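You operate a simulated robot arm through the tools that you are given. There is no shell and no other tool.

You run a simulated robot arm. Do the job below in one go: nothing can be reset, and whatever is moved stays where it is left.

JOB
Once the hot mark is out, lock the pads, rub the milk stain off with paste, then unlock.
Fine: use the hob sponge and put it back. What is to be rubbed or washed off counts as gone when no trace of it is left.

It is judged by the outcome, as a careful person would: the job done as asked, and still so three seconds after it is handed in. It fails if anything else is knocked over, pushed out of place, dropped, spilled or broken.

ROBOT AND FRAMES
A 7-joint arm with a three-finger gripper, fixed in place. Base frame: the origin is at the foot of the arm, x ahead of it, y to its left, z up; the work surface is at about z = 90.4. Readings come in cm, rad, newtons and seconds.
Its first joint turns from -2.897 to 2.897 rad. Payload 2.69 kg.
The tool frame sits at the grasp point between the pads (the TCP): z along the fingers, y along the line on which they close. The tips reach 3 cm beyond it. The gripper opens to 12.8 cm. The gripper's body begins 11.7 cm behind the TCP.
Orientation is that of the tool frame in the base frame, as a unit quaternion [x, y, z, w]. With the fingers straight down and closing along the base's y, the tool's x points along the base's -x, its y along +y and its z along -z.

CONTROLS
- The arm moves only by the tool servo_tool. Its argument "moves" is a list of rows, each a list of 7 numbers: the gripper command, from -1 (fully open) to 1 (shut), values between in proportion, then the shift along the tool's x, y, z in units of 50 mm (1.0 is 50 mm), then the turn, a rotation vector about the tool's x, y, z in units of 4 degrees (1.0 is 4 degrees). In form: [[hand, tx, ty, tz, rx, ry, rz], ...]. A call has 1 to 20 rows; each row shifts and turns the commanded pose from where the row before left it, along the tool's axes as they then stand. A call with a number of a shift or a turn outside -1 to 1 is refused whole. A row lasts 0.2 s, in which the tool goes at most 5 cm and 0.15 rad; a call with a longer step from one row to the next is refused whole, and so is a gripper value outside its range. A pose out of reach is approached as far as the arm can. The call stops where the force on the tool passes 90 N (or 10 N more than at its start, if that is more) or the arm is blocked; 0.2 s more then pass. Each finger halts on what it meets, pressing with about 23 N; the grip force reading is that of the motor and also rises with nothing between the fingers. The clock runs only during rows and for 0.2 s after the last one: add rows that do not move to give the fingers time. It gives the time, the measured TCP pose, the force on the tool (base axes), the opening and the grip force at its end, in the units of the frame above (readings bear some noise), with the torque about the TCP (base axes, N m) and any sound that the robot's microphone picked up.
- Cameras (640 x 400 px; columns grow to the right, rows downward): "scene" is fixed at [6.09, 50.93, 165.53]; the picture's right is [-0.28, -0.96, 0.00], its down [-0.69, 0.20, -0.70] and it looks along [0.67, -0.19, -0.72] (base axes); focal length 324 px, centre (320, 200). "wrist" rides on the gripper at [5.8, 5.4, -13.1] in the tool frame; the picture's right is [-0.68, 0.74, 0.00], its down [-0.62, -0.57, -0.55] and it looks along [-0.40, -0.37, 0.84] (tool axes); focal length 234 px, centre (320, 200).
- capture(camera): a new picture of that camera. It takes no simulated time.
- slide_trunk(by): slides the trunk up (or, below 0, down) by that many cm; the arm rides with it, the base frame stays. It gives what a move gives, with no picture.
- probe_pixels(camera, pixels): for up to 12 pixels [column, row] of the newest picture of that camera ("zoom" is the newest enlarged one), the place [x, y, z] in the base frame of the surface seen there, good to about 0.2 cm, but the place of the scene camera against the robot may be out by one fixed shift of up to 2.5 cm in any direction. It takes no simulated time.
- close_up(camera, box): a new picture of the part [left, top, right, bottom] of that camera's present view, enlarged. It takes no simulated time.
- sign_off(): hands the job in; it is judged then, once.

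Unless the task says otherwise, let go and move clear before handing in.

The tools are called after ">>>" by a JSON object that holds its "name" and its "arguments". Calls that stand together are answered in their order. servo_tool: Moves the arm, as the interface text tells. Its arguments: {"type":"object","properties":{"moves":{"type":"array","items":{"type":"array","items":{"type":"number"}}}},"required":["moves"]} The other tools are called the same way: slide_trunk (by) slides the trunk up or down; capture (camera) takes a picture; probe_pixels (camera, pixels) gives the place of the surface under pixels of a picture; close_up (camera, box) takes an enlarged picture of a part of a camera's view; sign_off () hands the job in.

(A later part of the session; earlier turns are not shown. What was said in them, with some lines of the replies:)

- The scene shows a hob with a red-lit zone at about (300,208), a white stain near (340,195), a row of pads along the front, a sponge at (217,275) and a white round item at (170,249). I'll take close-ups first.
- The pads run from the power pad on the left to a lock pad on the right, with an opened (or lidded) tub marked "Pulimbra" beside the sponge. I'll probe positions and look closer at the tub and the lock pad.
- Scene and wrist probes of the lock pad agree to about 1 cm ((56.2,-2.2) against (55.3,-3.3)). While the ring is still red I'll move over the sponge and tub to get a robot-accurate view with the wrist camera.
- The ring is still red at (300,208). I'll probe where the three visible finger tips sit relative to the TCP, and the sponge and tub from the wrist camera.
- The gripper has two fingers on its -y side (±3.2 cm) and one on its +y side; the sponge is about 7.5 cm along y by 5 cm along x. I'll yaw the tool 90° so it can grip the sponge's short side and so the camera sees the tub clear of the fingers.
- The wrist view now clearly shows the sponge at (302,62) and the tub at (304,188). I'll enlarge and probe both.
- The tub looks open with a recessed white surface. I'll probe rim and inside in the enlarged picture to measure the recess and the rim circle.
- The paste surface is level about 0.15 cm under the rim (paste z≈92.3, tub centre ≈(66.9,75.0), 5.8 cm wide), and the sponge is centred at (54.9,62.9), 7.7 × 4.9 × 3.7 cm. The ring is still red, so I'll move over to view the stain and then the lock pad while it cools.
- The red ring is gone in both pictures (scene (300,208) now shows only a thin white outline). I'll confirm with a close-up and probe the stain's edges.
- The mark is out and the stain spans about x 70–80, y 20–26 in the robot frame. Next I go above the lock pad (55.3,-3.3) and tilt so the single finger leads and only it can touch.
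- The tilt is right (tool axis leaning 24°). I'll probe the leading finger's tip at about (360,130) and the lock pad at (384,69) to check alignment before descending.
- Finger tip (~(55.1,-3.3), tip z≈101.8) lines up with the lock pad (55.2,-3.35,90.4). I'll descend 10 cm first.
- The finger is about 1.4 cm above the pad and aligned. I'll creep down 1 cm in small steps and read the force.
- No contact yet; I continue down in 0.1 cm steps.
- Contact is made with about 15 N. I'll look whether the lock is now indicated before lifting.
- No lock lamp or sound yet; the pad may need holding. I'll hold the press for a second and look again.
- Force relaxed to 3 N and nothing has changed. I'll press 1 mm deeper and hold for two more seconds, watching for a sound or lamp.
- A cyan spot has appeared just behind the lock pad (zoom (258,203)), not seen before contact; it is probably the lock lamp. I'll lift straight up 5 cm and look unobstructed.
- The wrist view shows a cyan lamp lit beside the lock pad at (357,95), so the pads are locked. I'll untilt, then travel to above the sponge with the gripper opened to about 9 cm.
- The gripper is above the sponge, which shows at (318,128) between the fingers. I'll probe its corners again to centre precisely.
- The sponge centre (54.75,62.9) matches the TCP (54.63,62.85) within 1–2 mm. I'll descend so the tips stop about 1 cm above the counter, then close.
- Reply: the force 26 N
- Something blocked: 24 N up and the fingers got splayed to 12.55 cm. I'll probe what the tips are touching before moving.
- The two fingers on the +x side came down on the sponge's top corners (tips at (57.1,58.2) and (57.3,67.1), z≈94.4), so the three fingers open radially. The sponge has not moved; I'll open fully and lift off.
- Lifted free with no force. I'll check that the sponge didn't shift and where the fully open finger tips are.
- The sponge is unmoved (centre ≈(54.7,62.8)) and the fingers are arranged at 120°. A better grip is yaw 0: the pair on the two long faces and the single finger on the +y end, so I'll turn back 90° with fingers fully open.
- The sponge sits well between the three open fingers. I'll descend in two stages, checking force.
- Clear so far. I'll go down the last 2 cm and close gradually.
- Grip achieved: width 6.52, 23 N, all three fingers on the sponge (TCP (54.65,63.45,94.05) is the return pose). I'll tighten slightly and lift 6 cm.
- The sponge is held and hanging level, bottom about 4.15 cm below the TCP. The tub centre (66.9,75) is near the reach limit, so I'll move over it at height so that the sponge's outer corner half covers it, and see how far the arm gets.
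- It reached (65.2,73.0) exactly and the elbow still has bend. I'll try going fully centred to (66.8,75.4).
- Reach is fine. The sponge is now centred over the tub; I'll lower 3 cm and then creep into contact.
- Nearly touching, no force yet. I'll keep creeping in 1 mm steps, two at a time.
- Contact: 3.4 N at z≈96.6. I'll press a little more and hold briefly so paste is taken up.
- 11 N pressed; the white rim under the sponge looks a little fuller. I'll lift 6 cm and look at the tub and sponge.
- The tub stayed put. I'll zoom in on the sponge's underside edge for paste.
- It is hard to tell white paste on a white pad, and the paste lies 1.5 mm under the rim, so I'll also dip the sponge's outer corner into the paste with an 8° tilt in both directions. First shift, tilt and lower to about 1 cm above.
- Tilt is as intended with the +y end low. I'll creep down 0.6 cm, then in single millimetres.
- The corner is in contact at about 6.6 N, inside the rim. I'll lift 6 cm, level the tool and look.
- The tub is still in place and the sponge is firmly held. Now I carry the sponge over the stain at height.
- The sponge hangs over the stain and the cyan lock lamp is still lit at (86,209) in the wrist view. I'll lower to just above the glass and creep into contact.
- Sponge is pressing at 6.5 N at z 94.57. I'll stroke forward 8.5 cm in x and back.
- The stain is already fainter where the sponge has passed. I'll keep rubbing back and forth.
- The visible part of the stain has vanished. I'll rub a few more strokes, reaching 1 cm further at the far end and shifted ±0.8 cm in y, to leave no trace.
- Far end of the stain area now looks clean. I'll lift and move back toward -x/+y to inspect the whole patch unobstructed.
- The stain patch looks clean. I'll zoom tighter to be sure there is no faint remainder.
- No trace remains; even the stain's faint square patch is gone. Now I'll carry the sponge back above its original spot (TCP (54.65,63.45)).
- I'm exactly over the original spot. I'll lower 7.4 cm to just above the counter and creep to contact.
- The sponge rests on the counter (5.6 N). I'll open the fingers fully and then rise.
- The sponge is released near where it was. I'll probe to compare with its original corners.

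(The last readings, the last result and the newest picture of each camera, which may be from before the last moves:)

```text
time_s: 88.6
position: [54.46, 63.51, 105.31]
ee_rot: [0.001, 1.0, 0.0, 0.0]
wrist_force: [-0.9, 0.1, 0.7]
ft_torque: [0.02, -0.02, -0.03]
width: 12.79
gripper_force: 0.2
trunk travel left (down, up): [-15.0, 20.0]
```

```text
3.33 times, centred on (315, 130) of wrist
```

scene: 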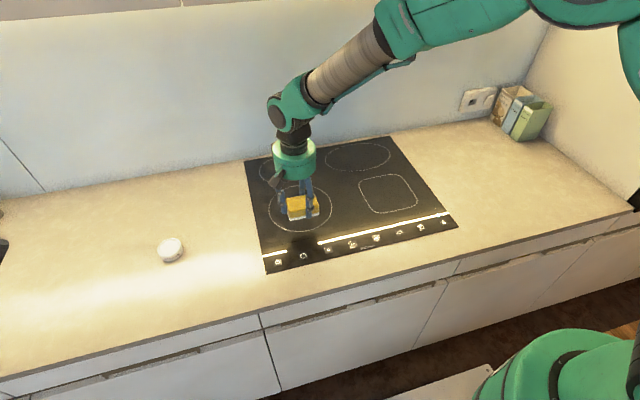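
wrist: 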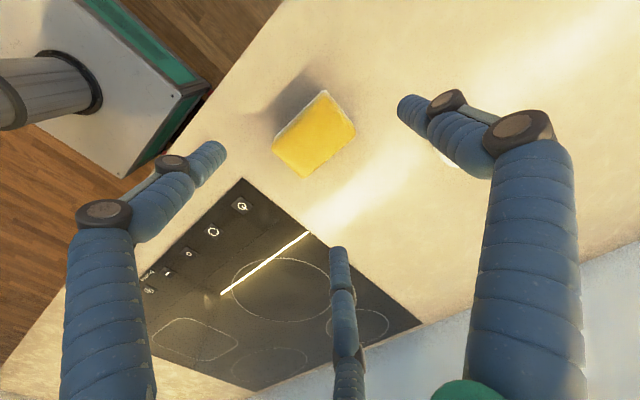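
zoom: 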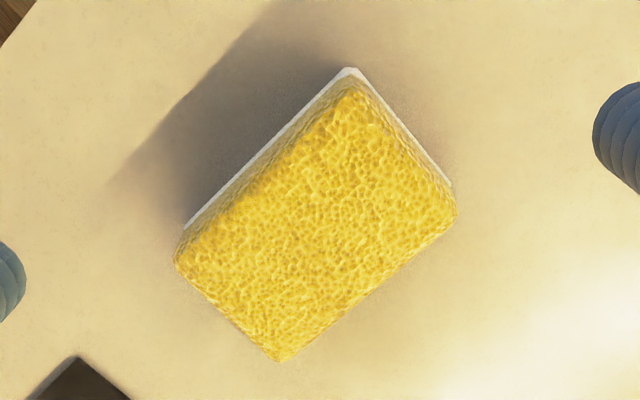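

The sponge is within about 3 mm of its original place. Now back to the lock pad to unlock: travel at height, set fingers to 6.4 cm.

>>> {"name": "servo_tool", "arguments": {"moves": [[-0.6, 0, -0.4, -0.1, 0, 0, 0], [-0.3, -0.01, -0.8, 0, 0, 0, 0], [0, -0.01, -0.8, 0, 0, 0, 0], [0, -0.01, -0.8, 0, 0, 0, 0], [0, -0.01, -0.8, 0, 0, 0, 0], [0, -0.01, -0.8, 0, 0, 0, 0], [0, -0.01, -0.8, 0, 0, 0, 0], [0, -0.01, -0.8, 0, 0, 0, 0], [0, -0.01, -0.8, 0, 0, 0, 0], [0, -0.01, -0.8, 0, 0, 0, 0], [0, -0.01, -0.8, 0, 0, 0, 0], [0, -0.01, -0.8, 0, 0, 0, 0], [0, -0.01, -0.8, 0, 0, 0, 0], [0, -0.01, -0.8, 0, 0, 0, 0], [0, -0.01, -0.8, 0, 0, 0, 0], [0, -0.01, -0.8, 0, 0, 0, 0], [0, -0.01, -0.8, 0, 0, 0, 0], [0, -0.01, -0.68, 0, 0, 0, 0], [0, 0, 0, 0, 0, 0, 0]]}}

>>> {"name": "servo_tool", "arguments": {"moves": [[0, 0, 0, 0, 1, 0, 0], [0, 0, 0, 0, 1, 0, 0], [0, 0, 0, 0, 1, 0, 0], [0, 0, 0, 0, 1, 0, 0], [0, 0, 0, 0, 1, 0, 0], [0, 0, 0, 0, 1, 0, 0], [0, 0, 0, 0, 0, 0, 0]]}}

>>> {"name": "capture", "arguments": {"camera": "wrist"}}

>>> {"name": "capture", "arguments": {"camera": "scene"}}

```text
time_s: 92.6
position: [55.5, -5.94, 106.24]
ee_rot: [-0.001, 1.0, 0.0, 0.0]
wrist_force: [-0.4, -0.6, 0.4]
ft_torque: [0.04, -0.02, 0.01]
width: 6.41
gripper_force: 0.0
trunk travel left (down, up): [-15.0, 20.0]
```

```text
time_s: 94.2
position: [55.55, -6.06, 106.02]
ee_rot: [0.001, 0.978, -0.209, 0.0]
wrist_force: [0.3, 0.4, 0.1]
ft_torque: [-0.05, -0.02, -0.01]
width: 6.39
gripper_force: 0.2
trunk travel left (down, up): [-15.0, 20.0]
```

```text
taken
```

wrist: 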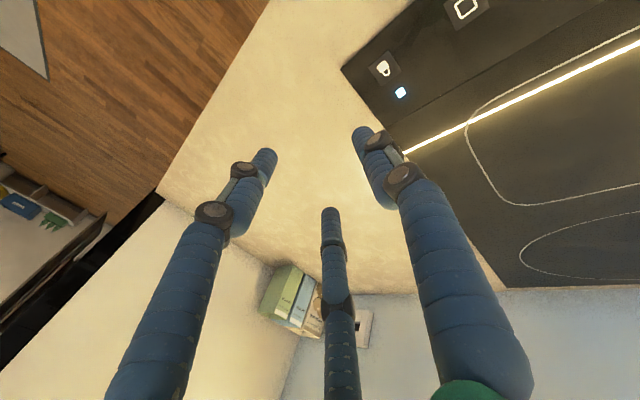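

```text
taken
```

scene: 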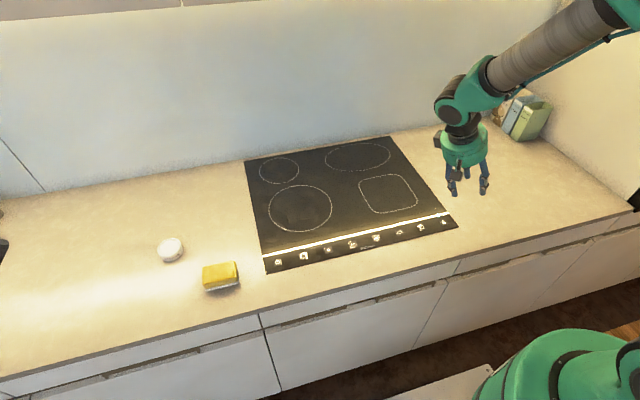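

The cyan lamp is lit at (400,92), so still locked. I'll probe the pad (384,68) and the leading finger tip (358,130) for alignment.

>>> {"name": "probe_pixels", "arguments": {"camera": "wrist", "pixels": [[384, 68], [372, 68], [397, 68], [400, 92], [356, 129], [362, 127], [367, 128]]}}

```text
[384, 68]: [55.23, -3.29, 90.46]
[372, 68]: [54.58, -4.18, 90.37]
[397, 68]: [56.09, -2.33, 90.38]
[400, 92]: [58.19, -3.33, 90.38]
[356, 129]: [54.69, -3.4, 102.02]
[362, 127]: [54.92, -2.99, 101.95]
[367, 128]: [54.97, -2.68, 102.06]
```

Aligned (tip ≈(55.5,-3.3), pad (55.25,-3.3)). I'll shift 2.5 mm in x and descend 10.2 cm to just above the pad.

>>> {"name": "servo_tool", "arguments": {"moves": [[0, 0.05, 0, 0, 0, 0, 0], [0, 0, 0.2035, 0.4565, 0, 0, 0], [0, 0, 0.2035, 0.4565, 0, 0, 0], [0, 0, 0.2035, 0.4565, 0, 0, 0], [0, 0, 0.163, 0.365, 0, 0, 0], [0, 0, 0.0407, 0.0913, 0, 0, 0], [0, 0, 0.0163, 0.0365, 0, 0, 0], [0, 0, 0, 0, 0, 0, 0]]}}

>>> {"name": "capture", "arguments": {"camera": "wrist"}}

>>> {"name": "close_up", "arguments": {"camera": "scene", "box": [400, 170, 480, 240]}}

```text
time_s: 96.0
position: [55.19, -6.2, 95.89]
ee_rot: [-0.001, 0.978, -0.208, 0.001]
wrist_force: [0.1, 1.3, -0.9]
ft_torque: [-0.01, -0.03, -0.01]
width: 6.41
gripper_force: 0.0
trunk travel left (down, up): [-15.0, 20.0]
```

```text
taken
```

wrist: 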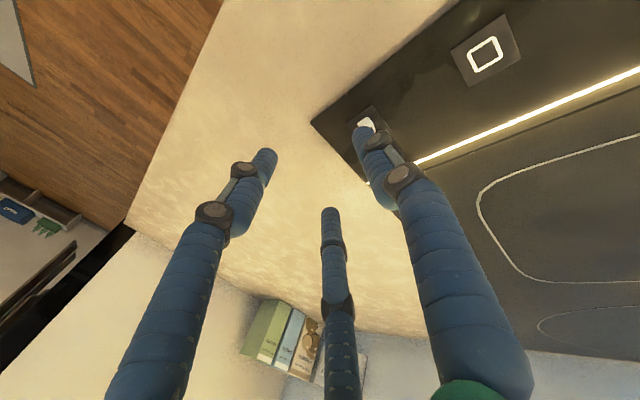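

```text
5.71 times, centred on (440, 205) of scene
```

zoom: 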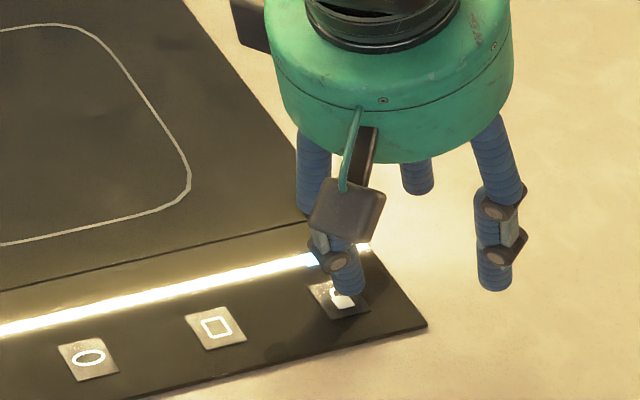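

The finger is right over the pad with about 1 cm left. I'll creep down.

>>> {"name": "servo_tool", "arguments": {"moves": [[0, 0, 0.0163, 0.0365, 0, 0, 0], [0, 0, 0.0163, 0.0365, 0, 0, 0], [0, 0, 0.0163, 0.0365, 0, 0, 0]]}}

>>> {"name": "servo_tool", "arguments": {"moves": [[0, 0, 0.0163, 0.0365, 0, 0, 0], [0, 0, 0.0163, 0.0365, 0, 0, 0], [0, 0, 0.0081, 0.0183, 0, 0, 0]]}}

>>> {"name": "close_up", "arguments": {"camera": "scene", "box": [420, 195, 470, 235]}}

```text
time_s: 96.8
position: [55.27, -6.1, 95.25]
ee_rot: [0.0, 0.978, -0.207, 0.0]
wrist_force: [0.3, 0.6, 0.1]
ft_torque: [0.02, -0.01, 0.05]
width: 6.38
gripper_force: 0.0
trunk travel left (down, up): [-15.0, 20.0]
```

```text
time_s: 97.6
position: [55.44, -6.02, 94.73]
ee_rot: [0.001, 0.978, -0.208, 0.0]
wrist_force: [1.0, 3.4, 8.5]
ft_torque: [0.4, -0.07, 0.0]
width: 6.58
gripper_force: 0.5
trunk travel left (down, up): [-15.0, 20.0]
```

```text
10.00 times, centred on (445, 215) of scene
```

zoom: 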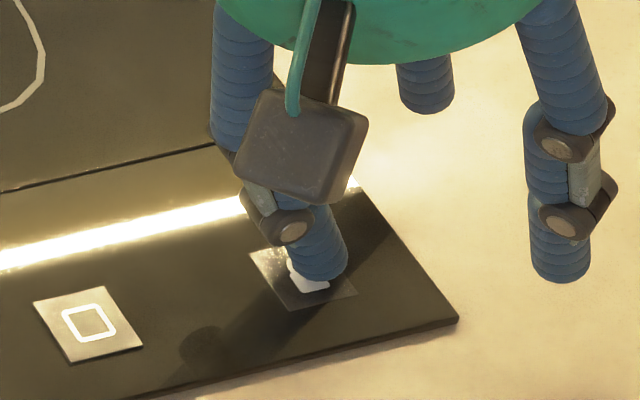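

Contact at 8.5 N; the lamp spot is hidden behind the finger. I'll lift straight up and check the lamp.

>>> {"name": "servo_tool", "arguments": {"moves": [[0, 0, -0.0407, -0.0913, 0, 0, 0], [0, 0, -0.122, -0.274, 0, 0, 0], [0, 0, -0.2035, -0.4565, 0, 0, 0], [0, 0, -0.2035, -0.4565, 0, 0, 0], [0, 0, -0.2035, -0.4565, 0, 0, 0], [0, 0, 0, 0, 0, 0, 0]]}}

>>> {"name": "capture", "arguments": {"camera": "wrist"}}

>>> {"name": "close_up", "arguments": {"camera": "scene", "box": [420, 195, 470, 235]}}

```text
time_s: 99.0
position: [55.2, -6.13, 104.25]
ee_rot: [0.0, 0.978, -0.208, 0.0]
wrist_force: [-0.4, 0.9, 0.2]
ft_torque: [0.01, -0.06, 0.01]
width: 6.41
gripper_force: 0.1
trunk travel left (down, up): [-15.0, 20.0]
```

```text
taken
```

wrist: 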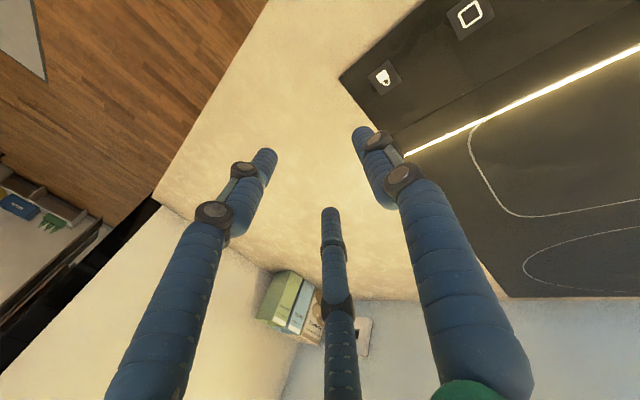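

```text
10.00 times, centred on (445, 215) of scene
```

zoom: 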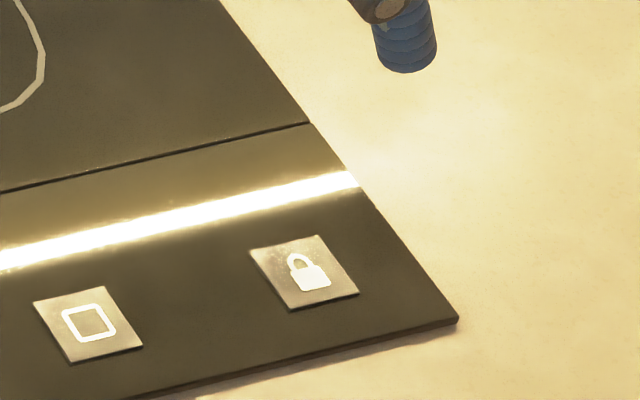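

The cyan lamp is out in both views, so the pads are unlocked. I'll level the tool, rise clear, and check the whole scene.

>>> {"name": "servo_tool", "arguments": {"moves": [[0, 0, 0, -0.4, -1, 0, 0], [0, 0, 0, -0.4, -1, 0, 0], [0, 0, 0, -0.4, -1, 0, 0], [0, 0, 0, -0.4, -1, 0, 0], [0, 0, 0, -0.4, -1, 0, 0], [0, 0, 0, 0, -1, 0, 0], [0, 0, 0, 0, 0, 0, 0]]}}

>>> {"name": "capture", "arguments": {"camera": "scene"}}

>>> {"name": "close_up", "arguments": {"camera": "scene", "box": [240, 130, 470, 274]}}

>>> {"name": "close_up", "arguments": {"camera": "scene", "box": [140, 225, 260, 300]}}

>>> {"name": "close_up", "arguments": {"camera": "scene", "box": [310, 170, 375, 220]}}

```text
time_s: 100.6
position: [55.32, -3.51, 113.82]
ee_rot: [0.0, 1.0, 0.0, 0.001]
wrist_force: [0.4, -0.6, -0.6]
ft_torque: [0.01, 0.0, 0.03]
width: 6.39
gripper_force: 0.1
trunk travel left (down, up): [-15.0, 20.0]
```

```text
taken
```

scene: 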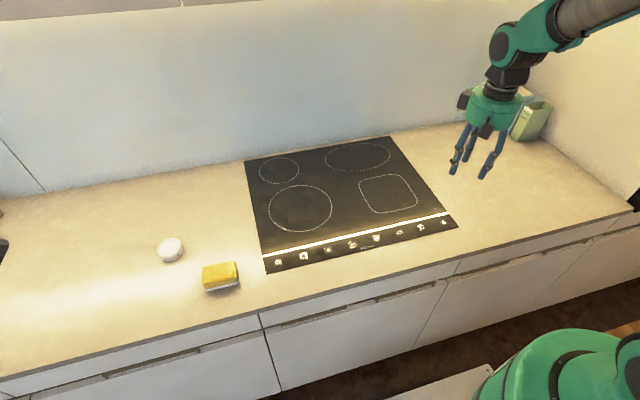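

```text
2.78 times, centred on (355, 202) of scene
```

zoom: 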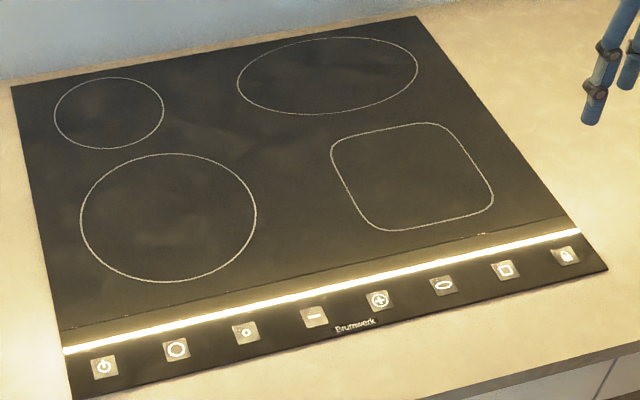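

```text
5.33 times, centred on (200, 262) of scene
```

zoom: 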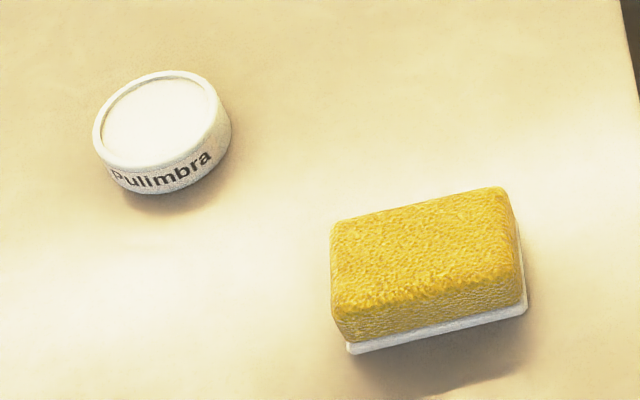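

```text
8.00 times, centred on (342, 195) of scene
```

zoom: 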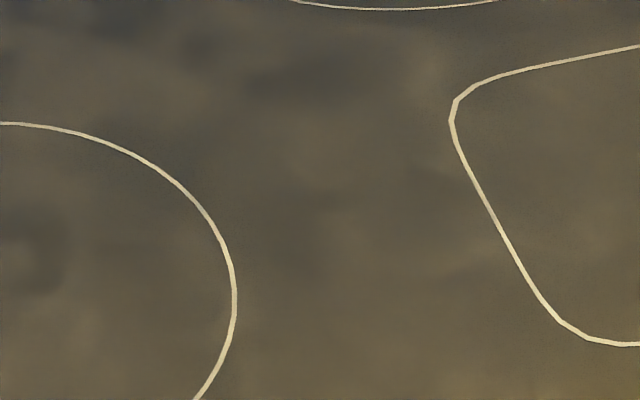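

The glass is clean, no zone is lit, and the lock lamp is out. The sponge is back within about half a centimetre of where it started, the tub hasn't moved, and the arm is clear, so I'm handing in.

>>> {"name": "sign_off", "arguments": {}}

```text
The job is handed in.
```

The job is finished and handed in. I waited for the hot mark to go out, locked the pads, rubbed the milk stain off with paste, put the sponge back and unlocked the pads.

- **Stain:** close-ups show no trace of the stain left on the glass and no paste on it.
- **Lock:** the cyan lamp beside the lock pad came on when I locked the pads. It was still lit just before I unlocked them, and went out when I did.
- **Sponge:** it is back within about half a centimetre of where it started. On my first try at gripping it, two fingers came down on its top corners. It did not move, and I turned the gripper for a better hold.
- **Everything else:** the paste tub hasn't moved, no cooking zone is lit, and the arm is clear of the worktop.
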